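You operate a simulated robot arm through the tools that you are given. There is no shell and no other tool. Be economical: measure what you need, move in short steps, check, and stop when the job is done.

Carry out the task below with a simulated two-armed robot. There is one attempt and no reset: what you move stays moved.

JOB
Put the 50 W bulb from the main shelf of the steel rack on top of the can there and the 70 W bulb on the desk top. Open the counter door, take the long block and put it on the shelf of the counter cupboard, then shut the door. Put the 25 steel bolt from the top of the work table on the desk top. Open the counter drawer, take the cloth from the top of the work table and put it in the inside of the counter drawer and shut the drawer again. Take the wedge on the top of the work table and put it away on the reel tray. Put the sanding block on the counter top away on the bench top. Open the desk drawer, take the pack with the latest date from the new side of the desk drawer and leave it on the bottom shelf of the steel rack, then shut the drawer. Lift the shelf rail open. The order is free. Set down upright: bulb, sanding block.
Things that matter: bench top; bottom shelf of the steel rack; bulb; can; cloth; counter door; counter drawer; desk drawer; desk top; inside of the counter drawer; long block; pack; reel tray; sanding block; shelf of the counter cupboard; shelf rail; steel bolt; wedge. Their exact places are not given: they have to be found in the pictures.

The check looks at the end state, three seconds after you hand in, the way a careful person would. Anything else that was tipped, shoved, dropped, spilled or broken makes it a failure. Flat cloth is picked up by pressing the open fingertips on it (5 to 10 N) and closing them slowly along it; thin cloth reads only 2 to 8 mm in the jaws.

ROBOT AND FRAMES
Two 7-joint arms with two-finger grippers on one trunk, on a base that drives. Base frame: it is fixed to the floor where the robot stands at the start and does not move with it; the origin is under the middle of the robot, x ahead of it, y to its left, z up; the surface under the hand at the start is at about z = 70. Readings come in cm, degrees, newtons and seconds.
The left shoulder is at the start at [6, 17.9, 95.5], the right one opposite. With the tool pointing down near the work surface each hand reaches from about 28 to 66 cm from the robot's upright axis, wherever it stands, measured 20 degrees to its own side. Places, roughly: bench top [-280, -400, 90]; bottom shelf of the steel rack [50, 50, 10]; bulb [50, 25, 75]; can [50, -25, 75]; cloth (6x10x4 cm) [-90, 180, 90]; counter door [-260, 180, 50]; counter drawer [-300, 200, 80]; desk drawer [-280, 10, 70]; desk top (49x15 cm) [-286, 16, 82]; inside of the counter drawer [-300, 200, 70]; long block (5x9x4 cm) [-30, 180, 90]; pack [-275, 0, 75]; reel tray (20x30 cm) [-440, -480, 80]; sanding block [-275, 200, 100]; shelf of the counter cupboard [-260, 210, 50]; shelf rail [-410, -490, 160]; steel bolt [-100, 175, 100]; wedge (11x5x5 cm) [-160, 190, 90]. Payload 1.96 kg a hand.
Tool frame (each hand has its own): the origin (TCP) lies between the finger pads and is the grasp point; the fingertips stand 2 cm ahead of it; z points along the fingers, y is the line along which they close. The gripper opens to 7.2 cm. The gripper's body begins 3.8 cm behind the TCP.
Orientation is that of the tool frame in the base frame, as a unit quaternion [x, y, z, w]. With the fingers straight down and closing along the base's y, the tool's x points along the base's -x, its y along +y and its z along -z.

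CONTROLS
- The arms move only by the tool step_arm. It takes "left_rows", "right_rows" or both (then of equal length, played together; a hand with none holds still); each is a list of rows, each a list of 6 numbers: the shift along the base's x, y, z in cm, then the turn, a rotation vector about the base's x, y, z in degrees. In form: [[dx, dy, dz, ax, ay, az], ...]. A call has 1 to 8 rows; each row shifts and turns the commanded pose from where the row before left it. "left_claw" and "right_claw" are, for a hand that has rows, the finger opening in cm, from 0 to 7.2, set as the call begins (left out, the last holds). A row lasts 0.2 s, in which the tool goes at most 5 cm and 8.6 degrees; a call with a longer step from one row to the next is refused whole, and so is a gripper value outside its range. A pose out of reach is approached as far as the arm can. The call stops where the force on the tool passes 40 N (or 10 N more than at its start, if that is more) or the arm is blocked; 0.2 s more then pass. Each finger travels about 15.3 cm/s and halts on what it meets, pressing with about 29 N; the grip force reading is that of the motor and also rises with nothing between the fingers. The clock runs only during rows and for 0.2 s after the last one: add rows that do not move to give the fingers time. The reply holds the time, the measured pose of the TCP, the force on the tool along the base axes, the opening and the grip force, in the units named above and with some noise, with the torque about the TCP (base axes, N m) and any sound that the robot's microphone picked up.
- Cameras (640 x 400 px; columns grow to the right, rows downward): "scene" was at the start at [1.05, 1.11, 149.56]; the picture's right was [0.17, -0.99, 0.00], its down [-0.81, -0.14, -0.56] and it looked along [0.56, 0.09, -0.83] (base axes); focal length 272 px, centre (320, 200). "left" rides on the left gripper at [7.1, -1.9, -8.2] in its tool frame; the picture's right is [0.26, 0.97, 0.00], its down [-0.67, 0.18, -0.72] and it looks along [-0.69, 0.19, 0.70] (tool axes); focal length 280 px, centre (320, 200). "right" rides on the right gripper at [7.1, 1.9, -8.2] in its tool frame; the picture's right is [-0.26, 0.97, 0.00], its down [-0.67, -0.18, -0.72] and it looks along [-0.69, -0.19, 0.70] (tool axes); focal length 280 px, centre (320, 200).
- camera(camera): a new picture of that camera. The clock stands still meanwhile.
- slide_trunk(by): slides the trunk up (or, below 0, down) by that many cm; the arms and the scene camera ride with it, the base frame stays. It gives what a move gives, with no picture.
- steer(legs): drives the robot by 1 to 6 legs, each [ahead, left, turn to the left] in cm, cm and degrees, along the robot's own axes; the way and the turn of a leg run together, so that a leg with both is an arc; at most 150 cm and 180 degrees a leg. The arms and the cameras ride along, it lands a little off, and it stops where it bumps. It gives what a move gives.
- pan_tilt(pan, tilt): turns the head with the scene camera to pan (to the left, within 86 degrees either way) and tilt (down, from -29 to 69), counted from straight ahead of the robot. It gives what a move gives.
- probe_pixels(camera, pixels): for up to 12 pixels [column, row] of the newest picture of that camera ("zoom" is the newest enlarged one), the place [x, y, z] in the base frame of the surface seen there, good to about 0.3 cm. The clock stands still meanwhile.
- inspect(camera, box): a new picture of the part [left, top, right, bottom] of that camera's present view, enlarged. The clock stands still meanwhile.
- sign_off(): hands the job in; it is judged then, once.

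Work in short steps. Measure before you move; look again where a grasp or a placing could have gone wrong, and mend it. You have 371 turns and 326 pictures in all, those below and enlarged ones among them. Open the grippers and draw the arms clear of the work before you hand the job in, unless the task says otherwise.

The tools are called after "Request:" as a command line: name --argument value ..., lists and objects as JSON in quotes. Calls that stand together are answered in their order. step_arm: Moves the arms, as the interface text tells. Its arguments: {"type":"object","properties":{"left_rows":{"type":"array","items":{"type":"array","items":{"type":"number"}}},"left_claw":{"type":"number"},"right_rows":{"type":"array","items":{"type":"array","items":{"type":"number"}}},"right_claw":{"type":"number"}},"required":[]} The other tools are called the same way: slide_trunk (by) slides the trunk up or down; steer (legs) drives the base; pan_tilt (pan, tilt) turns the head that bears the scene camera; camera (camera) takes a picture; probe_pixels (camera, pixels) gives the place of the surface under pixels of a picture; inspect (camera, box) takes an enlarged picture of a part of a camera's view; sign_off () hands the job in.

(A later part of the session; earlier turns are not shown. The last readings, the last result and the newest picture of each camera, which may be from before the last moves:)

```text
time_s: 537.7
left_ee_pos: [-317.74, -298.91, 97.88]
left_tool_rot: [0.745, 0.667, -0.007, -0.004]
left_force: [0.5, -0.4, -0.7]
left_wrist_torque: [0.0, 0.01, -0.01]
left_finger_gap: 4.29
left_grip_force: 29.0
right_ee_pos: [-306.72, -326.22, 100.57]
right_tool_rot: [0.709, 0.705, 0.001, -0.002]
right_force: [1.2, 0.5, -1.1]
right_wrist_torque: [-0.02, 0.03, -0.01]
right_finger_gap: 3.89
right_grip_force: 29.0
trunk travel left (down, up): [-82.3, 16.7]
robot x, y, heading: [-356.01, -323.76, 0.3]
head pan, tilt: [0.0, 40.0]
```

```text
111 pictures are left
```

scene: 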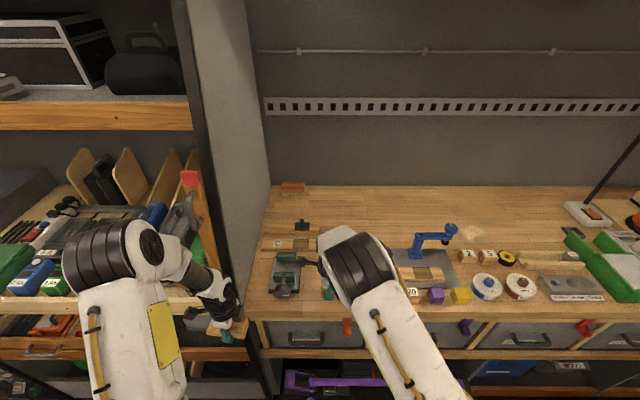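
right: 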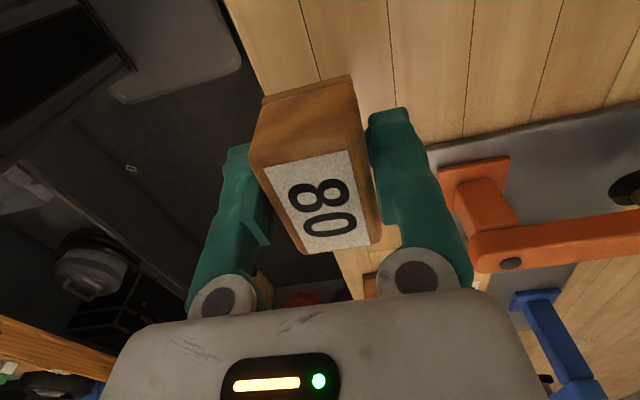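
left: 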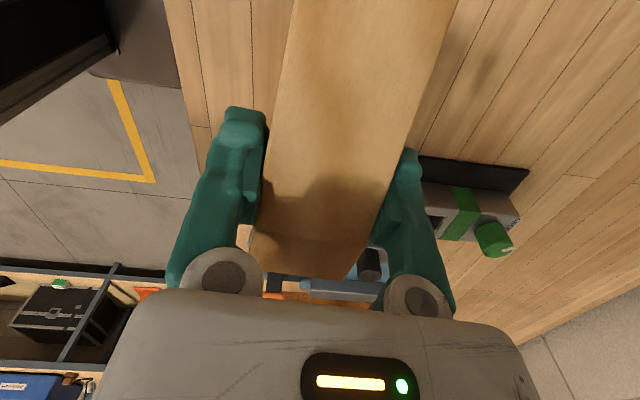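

Forward 7 cm and lower to just above the bench.

Request:
step_arm --right_rows '[[3.5, -0.4, 0, 0, 0, 0], [3.5, 0, 0, 0, 0, 0], [0, 0, -2.5, 0, 0, 0], [0, 0, -1.5, 0, 0, 0], [0, 0, 0, 0, 0, 0]]'

Request:
step_arm --right_rows '[[0, 0, -0.4, 0, 0, 0], [0, 0, -0.3, 0, 0, 0], [0, 0, -0.3, 0, 0, 0], [0, 0, 0, 0, 0, 0]]'

Request:
camera --camera "right"

```text
time_s: 538.9
left_ee_pos: [-317.81, -298.8, 97.95]
left_tool_rot: [0.745, 0.667, -0.007, -0.004]
left_force: [-0.1, 0.4, -1.0]
left_wrist_torque: [-0.03, 0.03, -0.02]
left_finger_gap: 4.33
left_grip_force: 28.8
right_ee_pos: [-299.79, -326.57, 96.68]
right_tool_rot: [0.71, 0.704, 0.001, -0.001]
right_force: [-0.2, 0.9, -2.0]
right_wrist_torque: [0.03, 0.01, 0.01]
right_finger_gap: 3.9
right_grip_force: 29.5
trunk travel left (down, up): [-82.3, 16.7]
robot x, y, heading: [-356.17, -324.19, 0.0]
head pan, tilt: [0.0, 40.0]
```

```text
time_s: 539.9
left_ee_pos: [-317.8, -298.87, 97.99]
left_tool_rot: [0.745, 0.667, -0.006, -0.003]
left_force: [0.2, 0.3, -0.3]
left_wrist_torque: [0.0, 0.03, 0.02]
left_finger_gap: 4.3
left_grip_force: 29.1
right_ee_pos: [-299.75, -326.56, 95.8]
right_tool_rot: [0.709, 0.705, 0.001, -0.002]
right_force: [-0.7, 0.8, -1.2]
right_wrist_torque: [0.02, 0.02, 0.06]
right_finger_gap: 3.85
right_grip_force: 29.2
trunk travel left (down, up): [-82.3, 16.7]
robot x, y, heading: [-355.88, -323.93, 0.1]
head pan, tilt: [0.0, 40.0]
```

```text
110 pictures are left
```

right: 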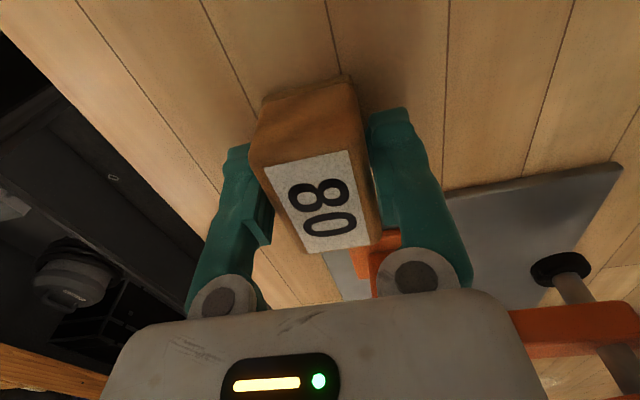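

Request:
step_arm --right_rows '[[0, 0, -0.25, 0, 0, 0], [0, 0, -0.25, 0, 0, 0], [0, 0, -0.2, 0, 0, 0], [0, 0, 0, 0, 0, 0]]'

```text
time_s: 540.9
left_ee_pos: [-317.95, -298.91, 98.09]
left_tool_rot: [0.746, 0.666, -0.007, -0.003]
left_force: [-0.1, 0.7, -0.7]
left_wrist_torque: [-0.01, 0.01, -0.02]
left_finger_gap: 4.3
left_grip_force: 29.0
right_ee_pos: [-299.82, -326.64, 95.17]
right_tool_rot: [0.71, 0.704, 0.002, 0.001]
right_force: [12.0, -0.2, 33.7]
right_wrist_torque: [0.0, -0.29, 0.01]
right_finger_gap: 3.89
right_grip_force: 28.7
trunk travel left (down, up): [-82.3, 16.7]
robot x, y, heading: [-355.93, -323.78, 0.1]
head pan, tilt: [0.0, 40.0]
```

Contact. Ease up, release, rise and check.

Request:
step_arm --right_rows '[[0, 0, 0.25, 0, 0, 0], [0, 0, 0, 0, 0, 0]]'

Request:
step_arm --right_rows '[[0, 0, 0, 0, 0, 0], [0, 0, 0, 0, 0, 0]]' --right_claw 5.6

Request:
step_arm --right_rows '[[0, 0, 2, 0, 0, 0], [0, 0, 4, 0, 0, 0], [0, 0, 4, 0, 0, 0]]'

Request:
camera --camera "right"

```text
time_s: 541.5
left_ee_pos: [-317.82, -298.88, 97.99]
left_tool_rot: [0.745, 0.667, -0.007, -0.004]
left_force: [-0.9, 1.2, -1.1]
left_wrist_torque: [0.01, -0.01, 0.02]
left_finger_gap: 4.31
left_grip_force: 29.4
right_ee_pos: [-299.97, -326.58, 94.99]
right_tool_rot: [0.71, 0.704, 0.001, -0.002]
right_force: [7.5, 0.7, 17.0]
right_wrist_torque: [0.19, -0.34, -0.01]
right_finger_gap: 3.89
right_grip_force: 28.6
trunk travel left (down, up): [-82.3, 16.7]
robot x, y, heading: [-356.04, -323.97, 0.1]
head pan, tilt: [0.0, 40.0]
```

```text
time_s: 542.1
left_ee_pos: [-317.94, -298.96, 98.01]
left_tool_rot: [0.745, 0.668, -0.007, -0.003]
left_force: [0.3, 0.5, -1.1]
left_wrist_torque: [-0.02, 0.02, 0.03]
left_finger_gap: 4.29
left_grip_force: 29.3
right_ee_pos: [-299.97, -326.68, 95.06]
right_tool_rot: [0.71, 0.704, 0.0, -0.001]
right_force: [-0.8, -0.6, -0.5]
right_wrist_torque: [-0.02, 0.01, 0.01]
right_finger_gap: 5.59
right_grip_force: 0.0
trunk travel left (down, up): [-82.3, 16.7]
robot x, y, heading: [-356.09, -323.95, 0.2]
head pan, tilt: [0.0, 40.0]
```

```text
time_s: 542.9
left_ee_pos: [-317.73, -299.06, 98.06]
left_tool_rot: [0.745, 0.667, -0.006, -0.003]
left_force: [-0.5, 0.9, -0.4]
left_wrist_torque: [0.0, 0.03, -0.02]
left_finger_gap: 4.29
left_grip_force: 29.0
right_ee_pos: [-299.83, -326.83, 105.07]
right_tool_rot: [0.71, 0.705, 0.002, -0.001]
right_force: [-0.1, 1.2, 0.3]
right_wrist_torque: [0.0, -0.04, 0.03]
right_finger_gap: 5.61
right_grip_force: 0.0
trunk travel left (down, up): [-82.3, 16.7]
robot x, y, heading: [-355.79, -323.79, 0.3]
head pan, tilt: [0.0, 40.0]
```

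```text
109 pictures are left
```

right: 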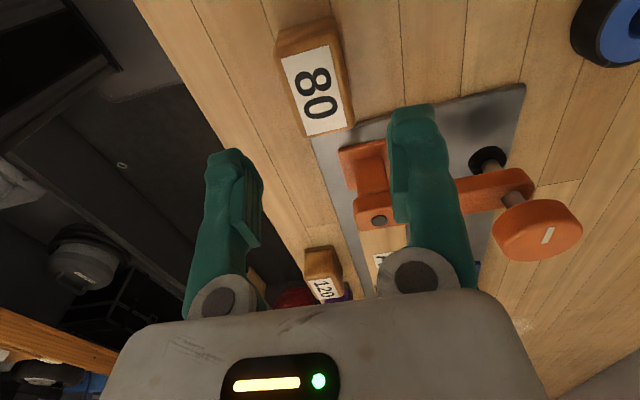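

Sanding block placed. Retract the right hand, back off, and turn to the far corner.

Request:
step_arm --right_rows '[[-4.5, 0, 0, 0, 0, 0], [-4.5, 0, 0, 0, 0, 0], [-4.5, -2, 0, 0, 0, 0], [-3, -4, 0, 0, 0, 8], [0, -4.5, 0, 0, 0, 8], [0, -4.5, 0, 0, 0, 8], [0, -4, 0, 0, 0, 8], [0, 0, 0, 0, 0, 8]]'

Request:
steer --legs '[[-11, 0, 0], [0, 0, -90], [55, 0, 0]]'

Request:
pan_tilt --pan -25 --tilt 25

Request:
camera --camera "scene"

```text
time_s: 544.7
left_ee_pos: [-317.85, -298.85, 97.94]
left_tool_rot: [0.745, 0.667, -0.006, -0.004]
left_force: [0.1, -0.4, -1.1]
left_wrist_torque: [0.01, 0.04, 0.01]
left_finger_gap: 4.28
left_grip_force: 28.7
right_ee_pos: [-316.28, -345.63, 105.02]
right_tool_rot: [0.425, 0.905, 0.0, -0.001]
right_force: [-1.1, 0.1, 0.4]
right_wrist_torque: [0.03, 0.02, 0.0]
right_finger_gap: 5.6
right_grip_force: 0.0
trunk travel left (down, up): [-82.3, 16.7]
robot x, y, heading: [-356.33, -324.04, 0.3]
head pan, tilt: [0.0, 40.0]
```

```text
time_s: 552.4
left_ee_pos: [-341.08, -416.4, 98.0]
left_tool_rot: [0.999, -0.052, -0.003, -0.007]
left_force: [-0.1, 0.9, -1.1]
left_wrist_torque: [0.01, 0.01, -0.04]
left_finger_gap: 4.3
left_grip_force: 28.8
right_ee_pos: [-387.75, -418.23, 105.2]
right_tool_rot: [0.94, 0.342, 0.002, -0.001]
right_force: [-0.5, 0.4, -0.1]
right_wrist_torque: [-0.01, 0.02, -0.01]
right_finger_gap: 5.6
right_grip_force: 0.1
trunk travel left (down, up): [-82.3, 16.7]
robot x, y, heading: [-366.24, -378.53, -89.4]
head pan, tilt: [0.0, 40.0]
```

```text
time_s: 553.3
left_ee_pos: [-341.16, -416.39, 98.08]
left_tool_rot: [0.999, -0.051, -0.002, -0.007]
left_force: [0.3, 0.2, -0.4]
left_wrist_torque: [-0.01, -0.03, 0.0]
left_finger_gap: 4.32
left_grip_force: 29.1
right_ee_pos: [-387.87, -418.26, 105.22]
right_tool_rot: [0.94, 0.342, 0.002, 0.0]
right_force: [0.0, 0.0, 0.0]
right_wrist_torque: [0.0, -0.01, -0.01]
right_finger_gap: 5.6
right_grip_force: 0.1
trunk travel left (down, up): [-82.3, 16.7]
robot x, y, heading: [-366.48, -378.36, -89.1]
head pan, tilt: [-25.0, 25.0]
```

```text
108 pictures are left
```

scene: 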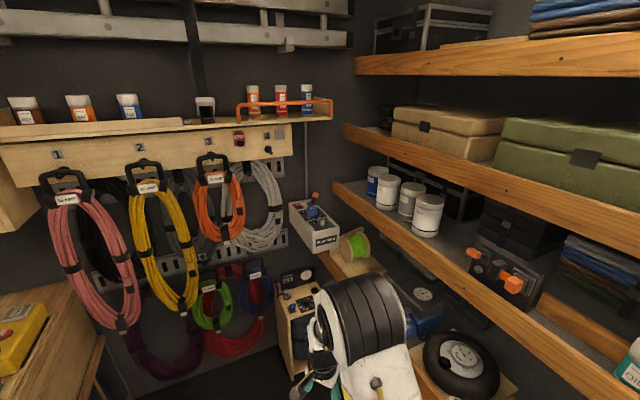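

Zoom into the rail and the reel tray.

Request:
inspect --camera "scene" --box '[200, 70, 360, 170]'

Request:
inspect --camera "scene" --box '[280, 180, 460, 320]'

```text
4.00 times, centred on (280, 120) of scene
```

zoom: 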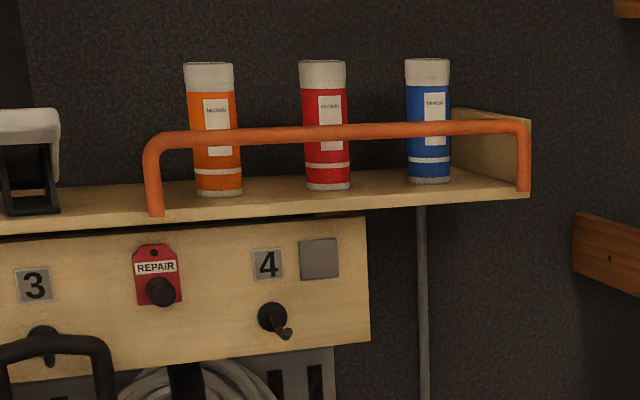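

```text
2.86 times, centred on (370, 250) of scene
```

zoom: 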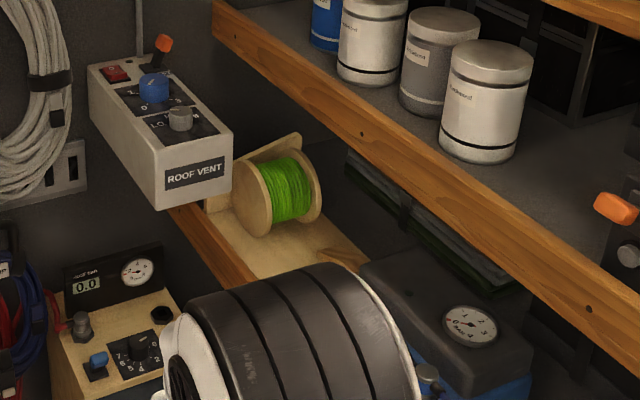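

Probe coordinates of the rail, tray and surroundings.

Request:
probe_pixels --camera "zoom" --pixels '[[285, 195], [310, 250], [340, 265], [250, 250], [230, 270], [220, 215], [250, 20], [400, 150], [200, 180], [300, 145], [225, 290], [360, 270]]'

Request:
probe_pixels --camera "scene" --pixels '[[240, 118], [260, 103], [290, 102], [325, 100], [331, 115], [238, 105], [270, 120], [252, 112], [320, 122], [160, 130]]'

```text
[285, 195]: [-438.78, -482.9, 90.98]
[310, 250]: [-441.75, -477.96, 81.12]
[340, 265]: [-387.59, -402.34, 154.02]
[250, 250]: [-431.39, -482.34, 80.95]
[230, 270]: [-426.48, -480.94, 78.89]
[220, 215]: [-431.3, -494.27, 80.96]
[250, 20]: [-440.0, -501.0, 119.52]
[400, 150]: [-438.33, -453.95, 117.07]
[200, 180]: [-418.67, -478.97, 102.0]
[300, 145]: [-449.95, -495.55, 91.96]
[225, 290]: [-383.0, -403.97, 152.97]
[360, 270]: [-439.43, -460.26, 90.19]
```

```text
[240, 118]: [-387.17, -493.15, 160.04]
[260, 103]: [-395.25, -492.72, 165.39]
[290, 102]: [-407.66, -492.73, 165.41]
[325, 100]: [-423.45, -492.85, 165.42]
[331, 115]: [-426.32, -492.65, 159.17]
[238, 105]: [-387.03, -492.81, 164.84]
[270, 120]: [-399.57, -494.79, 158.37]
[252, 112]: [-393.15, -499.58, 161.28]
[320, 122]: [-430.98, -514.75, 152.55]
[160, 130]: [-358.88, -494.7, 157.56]
```

Rail bar: x −387…−426, y −492.7, z 165. Tray surface z 81, x −430…−450. I'll face the tray (heading 180) and shift left to y≈−450.

Request:
steer --legs '[[0, 0, -91]]'

Request:
steer --legs '[[0, 68, 0]]'

Request:
pan_tilt --pan 20 --tilt 40

Request:
camera --camera "scene"

```text
time_s: 557.6
left_ee_pos: [-405.47, -401.84, 97.91]
left_tool_rot: [-0.653, 0.757, -0.003, 0.006]
left_force: [0.5, 1.4, -0.4]
left_wrist_torque: [-0.02, -0.01, 0.03]
left_finger_gap: 4.29
left_grip_force: 29.2
right_ee_pos: [-405.32, -355.16, 105.12]
right_tool_rot: [0.897, -0.443, 0.002, 0.0]
right_force: [0.8, -0.1, -0.2]
right_wrist_torque: [0.03, 0.01, -0.01]
right_finger_gap: 5.6
right_grip_force: 0.0
trunk travel left (down, up): [-82.3, 16.7]
robot x, y, heading: [-366.17, -378.24, 177.7]
head pan, tilt: [-25.0, 25.0]
```

```text
time_s: 561.4
left_ee_pos: [-407.25, -470.0, 98.01]
left_tool_rot: [-0.656, 0.755, -0.003, 0.006]
left_force: [0.0, 0.5, -1.5]
left_wrist_torque: [0.04, -0.02, 0.0]
left_finger_gap: 4.31
left_grip_force: 28.8
right_ee_pos: [-407.57, -423.23, 105.16]
right_tool_rot: [0.898, -0.439, 0.002, 0.0]
right_force: [0.6, 0.8, 1.0]
right_wrist_torque: [-0.03, 0.0, -0.04]
right_finger_gap: 5.59
right_grip_force: 0.2
trunk travel left (down, up): [-82.3, 16.7]
robot x, y, heading: [-368.68, -445.91, 178.4]
head pan, tilt: [-25.0, 25.0]
```

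```text
time_s: 562.5
left_ee_pos: [-407.27, -470.11, 97.96]
left_tool_rot: [-0.657, 0.754, -0.004, 0.007]
left_force: [0.5, 0.0, -1.1]
left_wrist_torque: [0.03, -0.02, -0.01]
left_finger_gap: 4.31
left_grip_force: 28.9
right_ee_pos: [-407.42, -423.35, 105.04]
right_tool_rot: [0.899, -0.439, 0.002, 0.001]
right_force: [-0.4, -0.3, 0.3]
right_wrist_torque: [-0.01, -0.01, -0.02]
right_finger_gap: 5.57
right_grip_force: 0.0
trunk travel left (down, up): [-82.3, 16.7]
robot x, y, heading: [-368.76, -446.11, 178.5]
head pan, tilt: [20.0, 40.0]
```

```text
105 pictures are left
```

scene: 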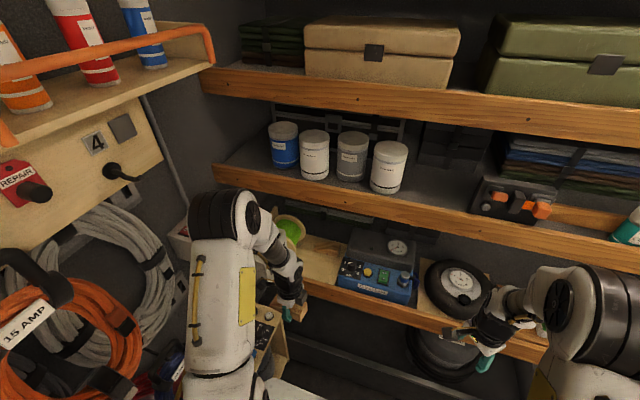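

Request:
inspect --camera "scene" --box '[260, 200, 360, 310]'

Request:
camera --camera "left"

```text
3.64 times, centred on (310, 255) of scene
```

zoom: 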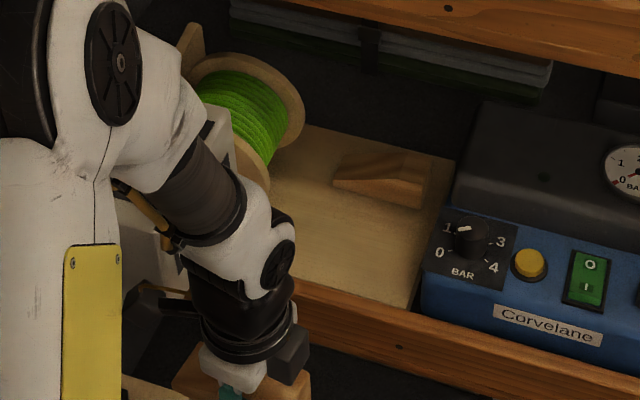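

```text
103 pictures are left
```

left: 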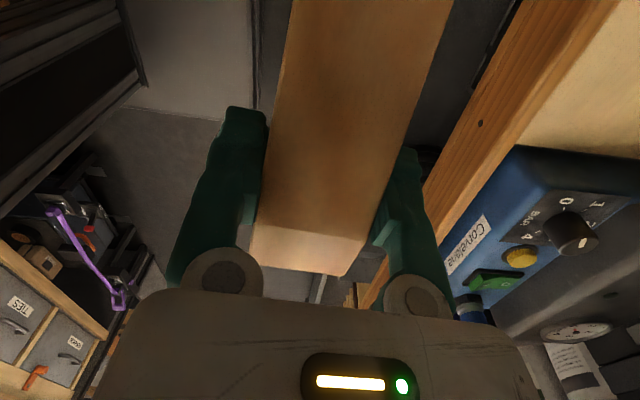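

Another wedge already lies on the tray; free room is in front of it. Probe.

Request:
probe_pixels --camera "zoom" --pixels '[[300, 200], [350, 250], [340, 182], [400, 205], [430, 165], [410, 295], [330, 285], [350, 295], [440, 230], [270, 160], [480, 60], [320, 130]]'

```text
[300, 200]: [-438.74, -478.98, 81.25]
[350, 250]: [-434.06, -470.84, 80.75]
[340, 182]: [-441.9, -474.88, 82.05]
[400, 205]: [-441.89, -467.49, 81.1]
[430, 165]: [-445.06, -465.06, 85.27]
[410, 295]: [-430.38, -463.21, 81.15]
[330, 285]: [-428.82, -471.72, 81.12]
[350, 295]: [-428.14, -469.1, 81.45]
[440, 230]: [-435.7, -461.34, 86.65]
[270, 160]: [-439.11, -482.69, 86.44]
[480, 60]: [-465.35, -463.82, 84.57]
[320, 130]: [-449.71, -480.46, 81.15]
```

Target: TCP (−434.5, −469), wedge lying along y in front of the other one. Retract the right hand slightly, drive 7 ahead, and reach in.

Request:
step_arm --right_rows '[[4, 0, 0, 0, 0, 0], [4, 0, 0, 0, 0, 0], [0, 0, 0, 0, 0, 0]]' --left_rows '[[0, 0.5, 0, 0, 0, 0], [0, 0.5, 0, 0, 0, 0], [0, 0, 0, 0, 0, 0]]'

Request:
steer --legs '[[7, 0, 1.5]]'

Request:
step_arm --left_rows '[[-4, 0, 0, 0, 0, 0], [-4, 0, 0, 0, 0, 0], [-4, 0, 0, 0, 0, 0], [-4, 0, 0, 0, 0, 0]]'

Request:
camera --camera "left"

Request:
camera --camera "scene"

```text
time_s: 563.3
left_ee_pos: [-407.43, -469.04, 98.01]
left_tool_rot: [-0.656, 0.755, -0.004, 0.007]
left_force: [-0.4, -0.5, -0.5]
left_wrist_torque: [0.01, -0.04, -0.02]
left_finger_gap: 4.29
left_grip_force: 29.6
right_ee_pos: [-399.46, -423.41, 105.28]
right_tool_rot: [0.899, -0.439, 0.002, 0.0]
right_force: [0.1, -0.4, 0.6]
right_wrist_torque: [0.01, -0.01, 0.06]
right_finger_gap: 5.59
right_grip_force: 0.1
trunk travel left (down, up): [-82.3, 16.7]
robot x, y, heading: [-368.46, -446.34, 178.2]
head pan, tilt: [20.0, 40.0]
```

```text
time_s: 564.3
left_ee_pos: [-411.02, -469.47, 97.85]
left_tool_rot: [-0.672, 0.741, -0.009, 0.016]
left_force: [7.7, 1.0, -2.4]
left_wrist_torque: [0.12, 0.69, 0.77]
left_finger_gap: 4.31
left_grip_force: 28.7
right_ee_pos: [-404.7, -423.83, 105.16]
right_tool_rot: [0.903, -0.43, 0.001, 0.002]
right_force: [-0.7, -0.1, -0.9]
right_wrist_torque: [0.0, 0.0, 0.01]
right_finger_gap: 5.6
right_grip_force: 0.1
trunk travel left (down, up): [-82.3, 16.7]
robot x, y, heading: [-372.89, -446.05, 179.7]
head pan, tilt: [20.0, 40.0]
stopped in leg 1: the force on the tool passed its limit at 106 N (the readings are from after the stop); the commanded pose is now the measured one
```

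```text
time_s: 564.6
left_ee_pos: [-410.99, -469.49, 97.81]
left_tool_rot: [-0.682, 0.731, -0.016, 0.025]
left_force: [22.2, 14.7, 14.9]
left_wrist_torque: [-2.82, 2.08, 2.16]
left_finger_gap: 4.31
left_grip_force: 28.7
right_ee_pos: [-404.7, -423.82, 105.22]
right_tool_rot: [0.903, -0.429, -0.001, 0.001]
right_force: [-0.3, 0.6, 0.5]
right_wrist_torque: [0.03, -0.04, 0.0]
right_finger_gap: 5.62
right_grip_force: 0.1
trunk travel left (down, up): [-82.3, 16.7]
robot x, y, heading: [-373.32, -446.29, 179.8]
head pan, tilt: [20.0, 40.0]
stopped in row 1 (left hand): the force on the tool passed its limit at 64 N (the readings are from after the stop); the commanded pose is now the measured one
```

```text
102 pictures are left
```

left: 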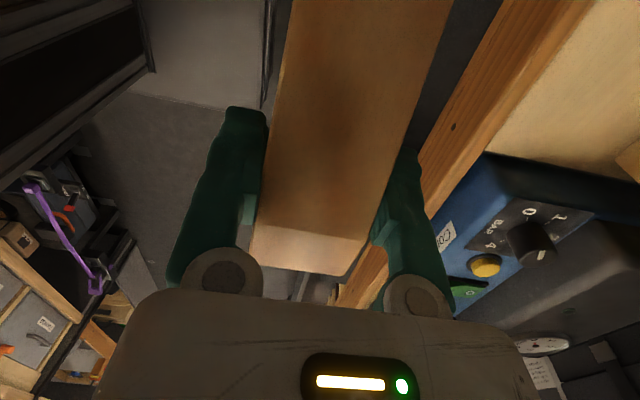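

```text
101 pictures are left
```

scene: 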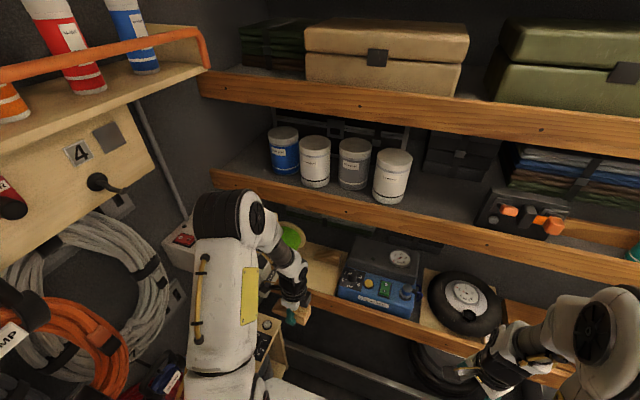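

The wedge tip/camera side met the ROOF VENT box at y −479. Pull back, straighten, and take a path further right (y≈−460).

Request:
step_arm --left_rows '[[2.5, 1, 0.5, -0.15, 1.3, -1.4], [2, 3, 0.5, -0.15, 1.3, -1.4], [0, 3.5, 1, 0, 0, 0], [0, 2.5, 1, 0, 0, 0]]'

Request:
camera --camera "left"

Request:
pan_tilt --pan 35 --tilt 35

Request:
camera --camera "scene"

```text
time_s: 565.6
left_ee_pos: [-406.69, -459.63, 100.78]
left_tool_rot: [-0.663, 0.749, -0.001, 0.004]
left_force: [-0.6, 0.0, 0.5]
left_wrist_torque: [0.01, 0.01, 0.01]
left_finger_gap: 4.32
left_grip_force: 28.9
right_ee_pos: [-404.83, -423.94, 105.36]
right_tool_rot: [0.904, -0.428, 0.001, 0.001]
right_force: [0.6, 0.2, 0.2]
right_wrist_torque: [0.0, 0.01, -0.01]
right_finger_gap: 5.61
right_grip_force: 0.0
trunk travel left (down, up): [-82.3, 16.7]
robot x, y, heading: [-373.17, -446.32, 179.6]
head pan, tilt: [20.0, 40.0]
```

```text
100 pictures are left
```

left: 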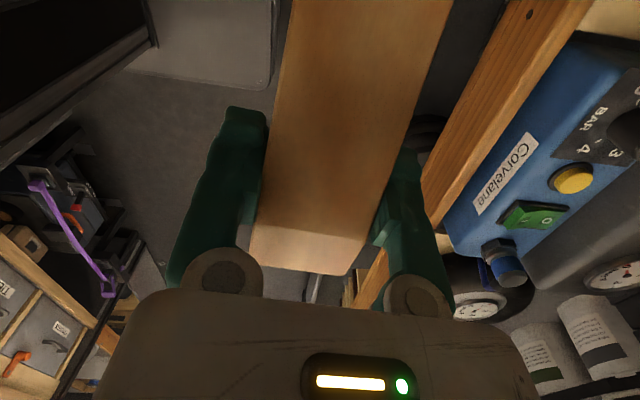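

```text
time_s: 566.4
left_ee_pos: [-406.72, -459.67, 100.72]
left_tool_rot: [-0.662, 0.75, -0.001, 0.004]
left_force: [0.3, 0.6, -0.9]
left_wrist_torque: [0.0, 0.01, 0.01]
left_finger_gap: 4.31
left_grip_force: 29.3
right_ee_pos: [-404.83, -423.81, 105.23]
right_tool_rot: [0.903, -0.429, 0.002, 0.001]
right_force: [-0.3, 0.1, -0.3]
right_wrist_torque: [0.0, -0.01, -0.03]
right_finger_gap: 5.6
right_grip_force: 0.0
trunk travel left (down, up): [-82.3, 16.7]
robot x, y, heading: [-373.0, -446.17, 179.6]
head pan, tilt: [35.0, 35.0]
```

```text
99 pictures are left
```

scene: 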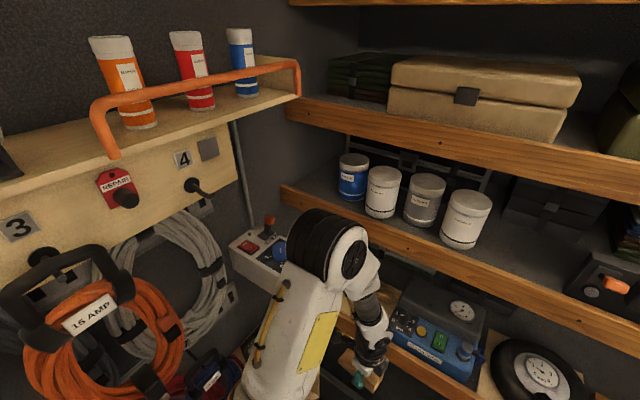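

Lower the trunk 8, set y≈−466.5 and z≈88, then go in under the can shelf.

Request:
slide_trunk --by -8

Request:
step_arm --left_rows '[[0, -3.4, -2, 0, 0, 0], [0, -3.4, -2.5, 0, 0, 0], [-3, 0, 0, 0, 0, 0], [-3.5, 0, 0, 0, 0, 0], [-3.5, 0, 0, 0, 0, 0]]'

Request:
camera --camera "left"

Request:
inspect --camera "scene" --box '[220, 180, 520, 380]'

```text
time_s: 567.5
left_ee_pos: [-406.79, -459.61, 92.85]
left_tool_rot: [-0.662, 0.75, -0.002, 0.005]
left_force: [-0.3, -0.5, -1.1]
left_wrist_torque: [0.04, -0.01, -0.01]
left_finger_gap: 4.32
left_grip_force: 28.8
right_ee_pos: [-404.91, -423.97, 97.39]
right_tool_rot: [0.903, -0.43, 0.002, 0.001]
right_force: [0.3, 0.1, 0.7]
right_wrist_torque: [0.01, -0.02, 0.0]
right_finger_gap: 5.6
right_grip_force: 0.1
trunk travel left (down, up): [-74.3, 24.7]
robot x, y, heading: [-372.83, -446.47, 179.7]
head pan, tilt: [35.0, 35.0]
```

```text
time_s: 568.7
left_ee_pos: [-416.56, -466.34, 88.28]
left_tool_rot: [-0.662, 0.749, -0.002, 0.004]
left_force: [-0.2, -1.2, 0.1]
left_wrist_torque: [-0.04, 0.01, 0.01]
left_finger_gap: 4.29
left_grip_force: 28.8
right_ee_pos: [-404.95, -423.9, 97.32]
right_tool_rot: [0.903, -0.43, 0.002, 0.001]
right_force: [0.6, -0.2, -0.3]
right_wrist_torque: [0.01, -0.01, 0.0]
right_finger_gap: 5.59
right_grip_force: 0.0
trunk travel left (down, up): [-74.3, 24.7]
robot x, y, heading: [-373.05, -446.25, 179.6]
head pan, tilt: [35.0, 35.0]
```

```text
98 pictures are left
```

left: 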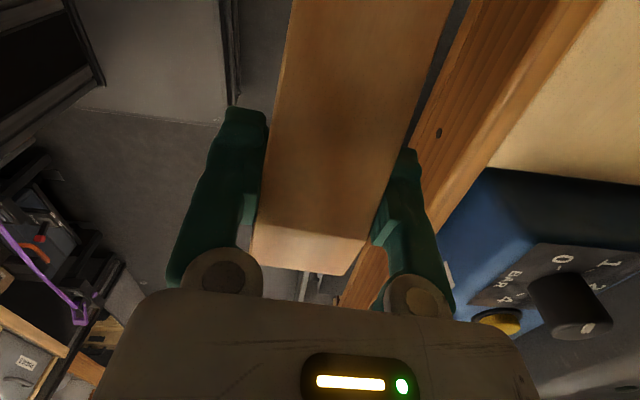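

```text
2.00 times, centred on (370, 280) of scene
```

zoom: 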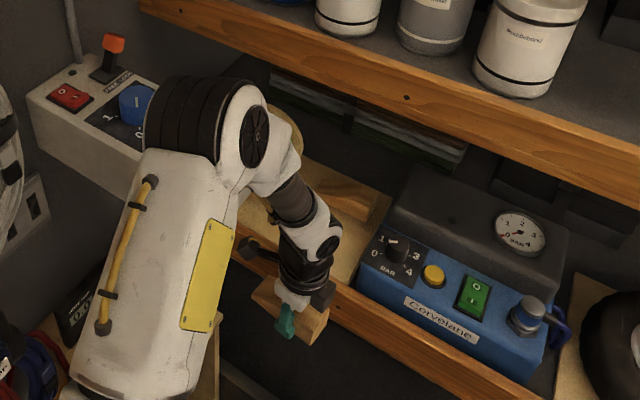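

Request:
probe_pixels --camera "left" --pixels '[[460, 60], [500, 60], [540, 60], [590, 100], [440, 180], [560, 200]]'

Request:
probe_pixels --camera "zoom" --pixels '[[400, 95], [500, 140], [190, 100], [250, 110], [350, 190], [360, 250], [330, 215], [120, 130]]'

```text
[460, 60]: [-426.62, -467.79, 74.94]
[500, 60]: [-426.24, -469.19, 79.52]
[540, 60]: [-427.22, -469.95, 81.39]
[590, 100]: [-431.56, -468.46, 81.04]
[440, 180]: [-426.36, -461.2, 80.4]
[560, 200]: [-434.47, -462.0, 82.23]
```

```text
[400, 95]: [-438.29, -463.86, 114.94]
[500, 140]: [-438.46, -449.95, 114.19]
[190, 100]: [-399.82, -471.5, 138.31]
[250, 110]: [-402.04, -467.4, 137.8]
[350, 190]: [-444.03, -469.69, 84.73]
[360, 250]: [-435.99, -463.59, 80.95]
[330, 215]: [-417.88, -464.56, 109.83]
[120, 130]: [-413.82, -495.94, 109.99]
```

Clear: lower to z 85 and go in to x −433.5.

Request:
step_arm --left_rows '[[0, 0, -1.7, 0, 0, 0], [0, 0, -1.5, 0, 0, 0], [-3.5, 0, 0, 0, 0, 0], [-3.5, 0, 0, 0, 0, 0], [-3.5, 0, 0, 0, 0, 0], [-3.5, 0, 0, 0, 0, 0], [-2.8, -0.8, 0, 0, 0, 0]]'

Request:
camera --camera "left"

Request:
inspect --camera "scene" --box '[220, 180, 520, 380]'

```text
time_s: 570.3
left_ee_pos: [-433.77, -467.1, 85.05]
left_tool_rot: [-0.661, 0.75, -0.002, 0.005]
left_force: [0.0, -0.2, 0.3]
left_wrist_torque: [-0.02, 0.01, 0.02]
left_finger_gap: 4.31
left_grip_force: 29.0
right_ee_pos: [-404.87, -423.76, 97.29]
right_tool_rot: [0.903, -0.429, 0.001, 0.001]
right_force: [0.2, -0.3, 0.1]
right_wrist_torque: [-0.01, 0.0, -0.01]
right_finger_gap: 5.59
right_grip_force: 0.1
trunk travel left (down, up): [-74.3, 24.7]
robot x, y, heading: [-372.95, -446.0, 179.4]
head pan, tilt: [35.0, 35.0]
```

```text
96 pictures are left
```

left: 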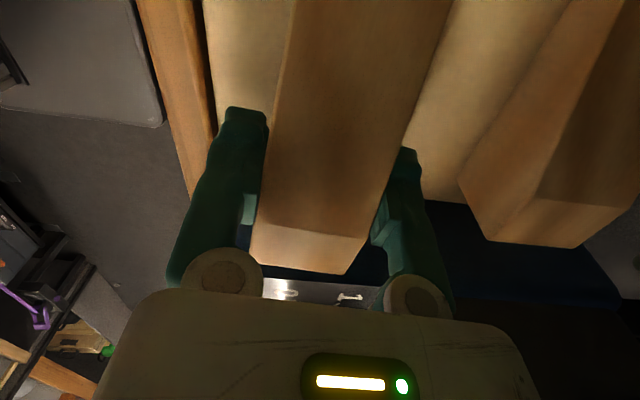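

```text
2.00 times, centred on (370, 280) of scene
```

zoom: 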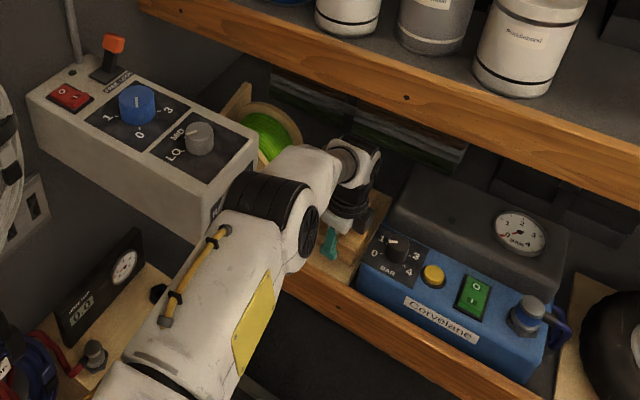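

Shift −1.2 in y, lower to contact.

Request:
step_arm --left_rows '[[0, -1.2, 0, 0, 0, 0], [0, 0, -0.6, 0, 0, 0], [0, 0, -0.5, 0, 0, 0], [0, 0, -0.3, 0, 0, 0], [0, 0, -0.2, 0, 0, 0], [0, 0, 0, 0, 0, 0]]'

```text
time_s: 571.7
left_ee_pos: [-433.68, -468.55, 83.77]
left_tool_rot: [-0.662, 0.749, 0.001, 0.002]
left_force: [-0.4, -1.7, 19.4]
left_wrist_torque: [0.5, 0.15, -0.04]
left_finger_gap: 4.29
left_grip_force: 29.0
right_ee_pos: [-404.76, -423.83, 97.47]
right_tool_rot: [0.904, -0.428, 0.001, 0.001]
right_force: [-0.6, -0.1, -0.1]
right_wrist_torque: [0.02, 0.02, 0.05]
right_finger_gap: 5.61
right_grip_force: 0.0
trunk travel left (down, up): [-74.3, 24.7]
robot x, y, heading: [-373.4, -446.23, 179.9]
head pan, tilt: [35.0, 35.0]
```

Contact. Open, lean the wrist back 8°, lift out, and withdraw.

Request:
step_arm --left_rows '[[0, 0, 0, 0, 0, 0], [0, 0, 0, 0, 0, 0], [0, 0, 0.3, 0, 4, 0], [0, 0, 0.5, 0, 4, 0]]' --left_claw 6.6

Request:
step_arm --left_rows '[[0, 0, 1.2, 0, 0, 0], [0, 0, 1.2, 0, 0, 0], [0.3, 0, 1.2, 0, 0, 0], [3, 0, 0.5, 0, 0, 0], [4, 0.5, 0, 0, 0, 0], [4, 1, 0, 0, 0, 0], [4, 1, 0, 0, -8, 0]]'

Request:
camera --camera "left"

Request:
inspect --camera "scene" --box '[220, 180, 520, 380]'

```text
time_s: 572.7
left_ee_pos: [-433.68, -468.42, 84.39]
left_tool_rot: [-0.66, 0.748, 0.045, -0.048]
left_force: [0.7, 0.0, 0.1]
left_wrist_torque: [0.04, 0.01, 0.02]
left_finger_gap: 6.6
left_grip_force: 0.2
right_ee_pos: [-404.83, -423.93, 97.26]
right_tool_rot: [0.903, -0.429, 0.002, 0.001]
right_force: [-0.8, -0.6, 1.4]
right_wrist_torque: [-0.01, 0.04, -0.01]
right_finger_gap: 5.56
right_grip_force: 0.0
trunk travel left (down, up): [-74.3, 24.7]
robot x, y, heading: [-373.45, -446.21, 179.8]
head pan, tilt: [35.0, 35.0]
```

```text
time_s: 574.3
left_ee_pos: [-418.14, -465.95, 88.45]
left_tool_rot: [-0.662, 0.75, -0.002, 0.003]
left_force: [-0.2, 0.7, -0.1]
left_wrist_torque: [-0.01, 0.0, 0.0]
left_finger_gap: 6.61
left_grip_force: 0.0
right_ee_pos: [-404.75, -423.86, 97.35]
right_tool_rot: [0.903, -0.429, 0.002, 0.001]
right_force: [-0.7, -0.4, 0.1]
right_wrist_torque: [-0.04, 0.01, -0.02]
right_finger_gap: 5.6
right_grip_force: 0.0
trunk travel left (down, up): [-74.3, 24.7]
robot x, y, heading: [-373.5, -445.95, 179.8]
head pan, tilt: [35.0, 35.0]
```

```text
94 pictures are left
```

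left: 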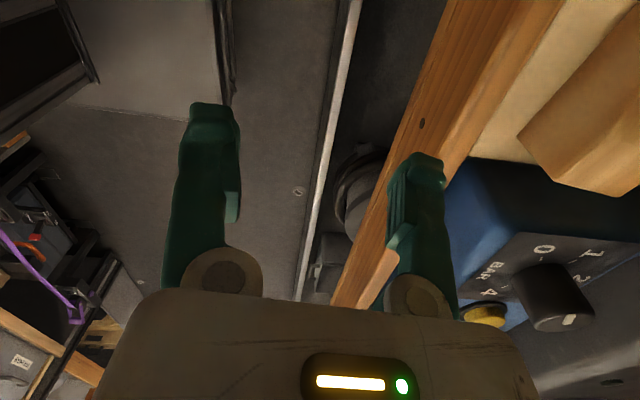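

```text
2.00 times, centred on (370, 280) of scene
```

zoom: 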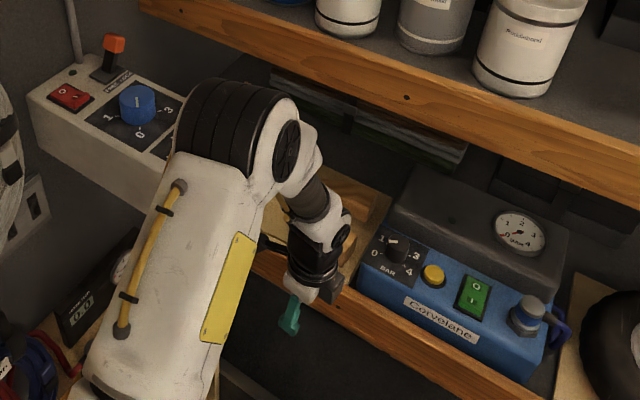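

Wedge is on the tray. Now the rail: withdraw, back off, turn to face the end wall, and raise the trunk.

Request:
step_arm --left_rows '[[4, 1, 0, 0, 0, 0], [4, 1, 2, 0, 0, 0], [3, 1, 2, 0, 0, 0]]'

Request:
steer --legs '[[-10, -8, 0], [0, 0, 90]]'

Request:
slide_trunk --by 24

Request:
pan_tilt --pan -20 --tilt 15

Request:
camera --camera "scene"

```text
time_s: 575.1
left_ee_pos: [-406.91, -463.04, 92.4]
left_tool_rot: [-0.661, 0.75, -0.001, 0.004]
left_force: [0.3, 0.8, -0.2]
left_wrist_torque: [0.01, 0.01, 0.02]
left_finger_gap: 6.58
left_grip_force: 0.0
right_ee_pos: [-404.91, -423.92, 97.31]
right_tool_rot: [0.904, -0.428, 0.001, 0.001]
right_force: [-0.5, 0.1, 0.1]
right_wrist_torque: [-0.01, 0.01, 0.0]
right_finger_gap: 5.62
right_grip_force: 0.0
trunk travel left (down, up): [-74.3, 24.7]
robot x, y, heading: [-373.25, -445.74, 179.6]
head pan, tilt: [35.0, 35.0]
```

```text
time_s: 580.2
left_ee_pos: [-346.2, -471.91, 92.26]
left_tool_rot: [0.998, -0.061, -0.002, -0.004]
left_force: [0.0, -0.6, -1.0]
left_wrist_torque: [0.01, 0.0, 0.0]
left_finger_gap: 6.62
left_grip_force: 0.1
right_ee_pos: [-385.27, -469.68, 97.26]
right_tool_rot: [0.942, 0.336, 0.001, 0.0]
right_force: [-0.1, 0.2, 0.0]
right_wrist_torque: [-0.01, -0.01, 0.0]
right_finger_gap: 5.6
right_grip_force: 0.0
trunk travel left (down, up): [-74.3, 24.7]
robot x, y, heading: [-363.0, -438.28, -90.1]
head pan, tilt: [35.0, 35.0]
```

```text
time_s: 582.7
left_ee_pos: [-346.24, -471.97, 116.34]
left_tool_rot: [0.998, -0.062, -0.001, -0.004]
left_force: [0.0, -0.2, 0.0]
left_wrist_torque: [0.01, -0.02, 0.02]
left_finger_gap: 6.6
left_grip_force: 0.1
right_ee_pos: [-385.25, -469.65, 121.34]
right_tool_rot: [0.942, 0.337, 0.002, -0.001]
right_force: [-0.3, 0.2, 0.9]
right_wrist_torque: [0.02, -0.02, 0.06]
right_finger_gap: 5.6
right_grip_force: 0.0
trunk travel left (down, up): [-98.3, 0.7]
robot x, y, heading: [-363.04, -438.22, -90.2]
head pan, tilt: [35.0, 35.0]
```

```text
time_s: 584.0
left_ee_pos: [-346.09, -471.92, 116.36]
left_tool_rot: [0.998, -0.061, -0.002, -0.004]
left_force: [0.0, -0.7, -0.9]
left_wrist_torque: [0.02, -0.01, 0.0]
left_finger_gap: 6.59
left_grip_force: 0.0
right_ee_pos: [-385.23, -469.76, 121.35]
right_tool_rot: [0.942, 0.336, 0.002, -0.001]
right_force: [0.2, -0.2, -1.2]
right_wrist_torque: [0.0, 0.02, 0.01]
right_finger_gap: 5.6
right_grip_force: 0.1
trunk travel left (down, up): [-98.3, 0.7]
robot x, y, heading: [-363.11, -437.66, -90.2]
head pan, tilt: [-20.0, 15.0]
```

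```text
92 pictures are left
```

scene: 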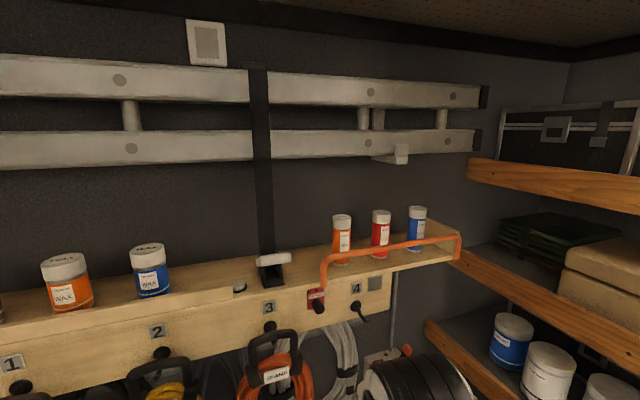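

Request:
inspect --camera "scene" --box '[290, 190, 480, 310]'

Request:
probe_pixels --camera "zoom" --pixels '[[110, 270], [250, 175], [400, 190], [560, 160], [570, 200], [115, 320], [170, 130], [300, 110], [425, 100], [250, 280], [350, 190]]'

```text
3.33 times, centred on (385, 250) of scene
```

zoom: 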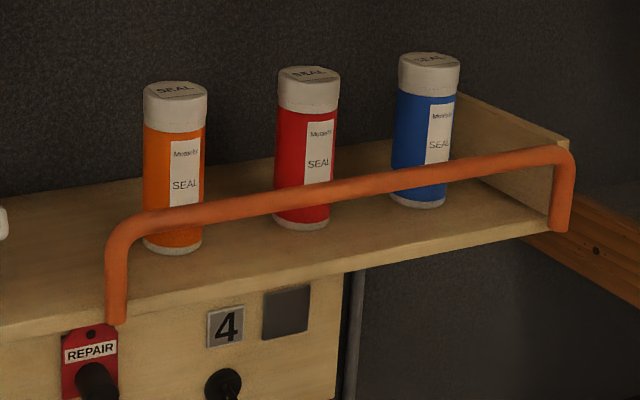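

```text
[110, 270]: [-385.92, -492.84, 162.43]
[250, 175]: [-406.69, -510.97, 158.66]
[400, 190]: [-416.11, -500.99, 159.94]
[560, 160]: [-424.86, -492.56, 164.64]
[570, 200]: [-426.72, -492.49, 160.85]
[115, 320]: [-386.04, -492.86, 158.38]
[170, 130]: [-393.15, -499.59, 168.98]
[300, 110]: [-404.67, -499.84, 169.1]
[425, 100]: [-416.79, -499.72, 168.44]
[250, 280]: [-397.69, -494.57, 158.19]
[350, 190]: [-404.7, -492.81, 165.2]
```

Bottles stand 7 cm behind the bar, so there's room. Shift right 14, then turn the right hand to neutral yaw and pitch it forward while raising it in front of the rail.

Request:
steer --legs '[[4, -13, 0]]'

Request:
step_arm --right_rows '[[0, 0, 2, 0, 0, 8.4], [0, 1, 2, 0, 0, 8.4], [0, 1, 2, 0, 0, 8.4], [0, 1, 2, 0, 0, 8.4], [0, 1, 2, 0, 0, 8.4], [0, 1, 2, 0, 0, 8.4], [0, 0, 3, -8, 0, 0], [0, 0, 3, -8, 0, 0]]' --right_claw 0

Request:
step_arm --right_rows '[[0, 0, 3, -8, 0, 0], [0, 0, 3, -8, 0, 0], [0, 0, 3, -8, 0, 0], [0, 0, 3, -8, 0, 0], [0, 0, 3, -8, 0, 0], [0, 0, 3, -8, 0, 0], [0, 0, 2, -8, 0, 0]]'

Request:
camera --camera "scene"

```text
time_s: 585.3
left_ee_pos: [-359.4, -475.82, 116.42]
left_tool_rot: [0.998, -0.062, -0.003, -0.003]
left_force: [-0.1, 0.2, -0.2]
left_wrist_torque: [0.0, 0.0, 0.0]
left_finger_gap: 6.61
left_grip_force: 0.1
right_ee_pos: [-398.42, -473.51, 121.32]
right_tool_rot: [0.942, 0.335, 0.001, 0.0]
right_force: [-0.4, -0.1, 0.1]
right_wrist_torque: [-0.06, 0.03, -0.04]
right_finger_gap: 5.59
right_grip_force: 0.0
trunk travel left (down, up): [-98.3, 0.7]
robot x, y, heading: [-376.75, -441.87, -90.4]
head pan, tilt: [-20.0, 15.0]
```

```text
time_s: 587.1
left_ee_pos: [-359.63, -475.88, 116.34]
left_tool_rot: [0.998, -0.062, -0.001, -0.004]
left_force: [-0.1, 0.9, 0.8]
left_wrist_torque: [0.01, 0.02, -0.02]
left_finger_gap: 6.6
left_grip_force: 0.1
right_ee_pos: [-399.72, -474.26, 135.12]
right_tool_rot: [0.703, 0.698, -0.097, 0.097]
right_force: [-0.8, -0.7, -0.3]
right_wrist_torque: [0.0, 0.03, 0.01]
right_finger_gap: 0.0
right_grip_force: 28.9
right hand out of reach, approached as far as the arm can: row 5, 6, 7, 8
trunk travel left (down, up): [-98.3, 0.7]
robot x, y, heading: [-376.71, -441.83, -90.3]
head pan, tilt: [-20.0, 15.0]
```

```text
time_s: 588.7
left_ee_pos: [-359.56, -475.96, 116.24]
left_tool_rot: [0.998, -0.062, -0.002, -0.004]
left_force: [0.2, 0.1, -0.9]
left_wrist_torque: [0.02, -0.02, 0.02]
left_finger_gap: 6.57
left_grip_force: 0.1
right_ee_pos: [-404.37, -486.16, 145.2]
right_tool_rot: [0.574, 0.572, -0.413, 0.417]
right_force: [0.0, 0.1, 0.1]
right_wrist_torque: [0.01, 0.01, 0.02]
right_finger_gap: 0.02
right_grip_force: 28.9
right hand out of reach, approached as far as the arm can: row 1, 2, 3, 4, 5, 6, 7
trunk travel left (down, up): [-98.3, 0.7]
robot x, y, heading: [-376.62, -442.29, -90.5]
head pan, tilt: [-20.0, 15.0]
```

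```text
90 pictures are left
```

scene: 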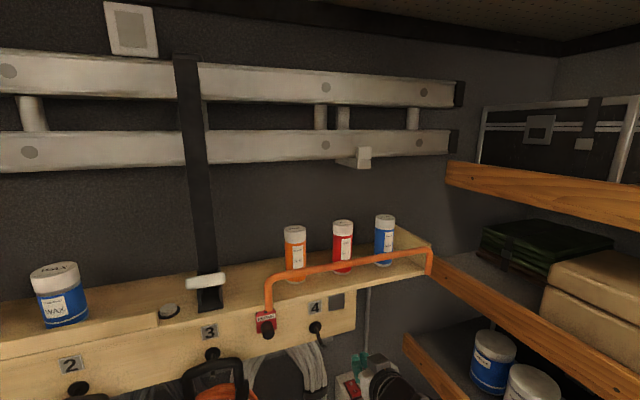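

The arm is cramped; back the robot 12 cm, then raise the hand.

Request:
steer --legs '[[-13, 0, 0]]'

Request:
step_arm --right_rows '[[1, 0, 3, 0, 0, 0], [1, 0, 3, 0, 0, 0], [1, 0, 3, 0, 0, 0], [1, 0, 3, 0, 0, 0], [1, 0, 3, 0, 0, 0]]'

Request:
camera --camera "scene"

```text
time_s: 590.0
left_ee_pos: [-359.56, -463.03, 116.25]
left_tool_rot: [0.998, -0.061, -0.001, -0.005]
left_force: [-0.3, 0.0, 0.4]
left_wrist_torque: [0.0, -0.06, -0.01]
left_finger_gap: 6.6
left_grip_force: 0.0
right_ee_pos: [-404.21, -473.14, 145.09]
right_tool_rot: [0.576, 0.572, -0.412, 0.415]
right_force: [0.0, -0.4, -0.3]
right_wrist_torque: [-0.01, -0.01, -0.06]
right_finger_gap: 0.02
right_grip_force: 29.0
trunk travel left (down, up): [-98.3, 0.7]
robot x, y, heading: [-376.46, -429.12, -90.2]
head pan, tilt: [-20.0, 15.0]
```

```text
time_s: 591.2
left_ee_pos: [-359.47, -462.87, 116.29]
left_tool_rot: [0.998, -0.063, -0.001, -0.004]
left_force: [-0.4, -0.9, -0.1]
left_wrist_torque: [-0.02, 0.0, 0.02]
left_finger_gap: 6.62
left_grip_force: 0.1
right_ee_pos: [-403.26, -473.24, 148.91]
right_tool_rot: [0.575, 0.571, -0.412, 0.416]
right_force: [1.0, -1.4, -0.2]
right_wrist_torque: [0.02, -0.01, 0.02]
right_finger_gap: 0.0
right_grip_force: 29.3
right hand out of reach, approached as far as the arm can: row 2, 3, 4, 5
trunk travel left (down, up): [-98.3, 0.7]
robot x, y, heading: [-376.39, -429.04, -90.3]
head pan, tilt: [-20.0, 15.0]
```

```text
89 pictures are left
```

scene: 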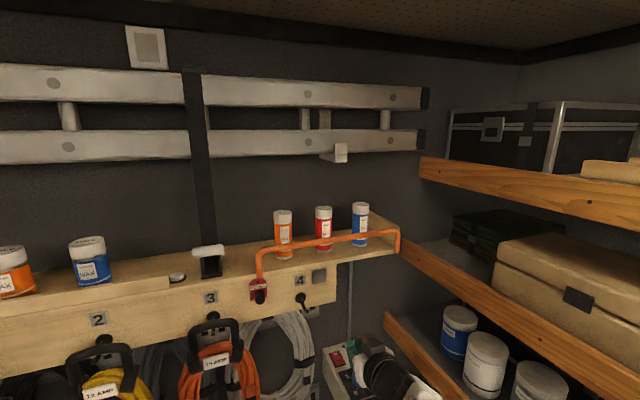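

Back off 14 more and go up-and-forward diagonally.

Request:
steer --legs '[[-15, 0, 0]]'

Request:
step_arm --right_rows '[[0.5, -2.5, 2.5, 0, 0, 0], [0.5, -2.5, 2.5, 0, 0, 0], [0.5, -2.5, 2.5, 0, 0, 0], [0.5, -2, 2.5, 0, 0, 0], [0.5, -1, 2.5, 0, 0, 0]]'

```text
time_s: 592.5
left_ee_pos: [-359.53, -448.03, 116.25]
left_tool_rot: [0.998, -0.063, -0.002, -0.005]
left_force: [-0.4, -0.6, -1.2]
left_wrist_torque: [0.0, -0.03, -0.02]
left_finger_gap: 6.6
left_grip_force: 0.0
right_ee_pos: [-403.12, -458.53, 148.74]
right_tool_rot: [0.576, 0.572, -0.412, 0.415]
right_force: [-1.1, -0.1, 0.6]
right_wrist_torque: [0.04, 0.01, 0.0]
right_finger_gap: 0.0
right_grip_force: 28.8
trunk travel left (down, up): [-98.3, 0.7]
robot x, y, heading: [-376.17, -414.08, -90.3]
head pan, tilt: [-20.0, 15.0]
```

```text
time_s: 593.8
left_ee_pos: [-359.46, -447.97, 116.28]
left_tool_rot: [0.998, -0.062, -0.001, -0.004]
left_force: [0.1, 0.5, 0.6]
left_wrist_torque: [0.06, 0.01, 0.0]
left_finger_gap: 6.6
left_grip_force: 0.1
right_ee_pos: [-400.66, -468.66, 161.48]
right_tool_rot: [0.575, 0.572, -0.413, 0.415]
right_force: [-0.5, 0.1, 0.4]
right_wrist_torque: [0.0, 0.0, 0.01]
right_finger_gap: 0.0
right_grip_force: 28.7
trunk travel left (down, up): [-98.3, 0.7]
robot x, y, heading: [-376.49, -413.98, -90.3]
head pan, tilt: [-20.0, 15.0]
```

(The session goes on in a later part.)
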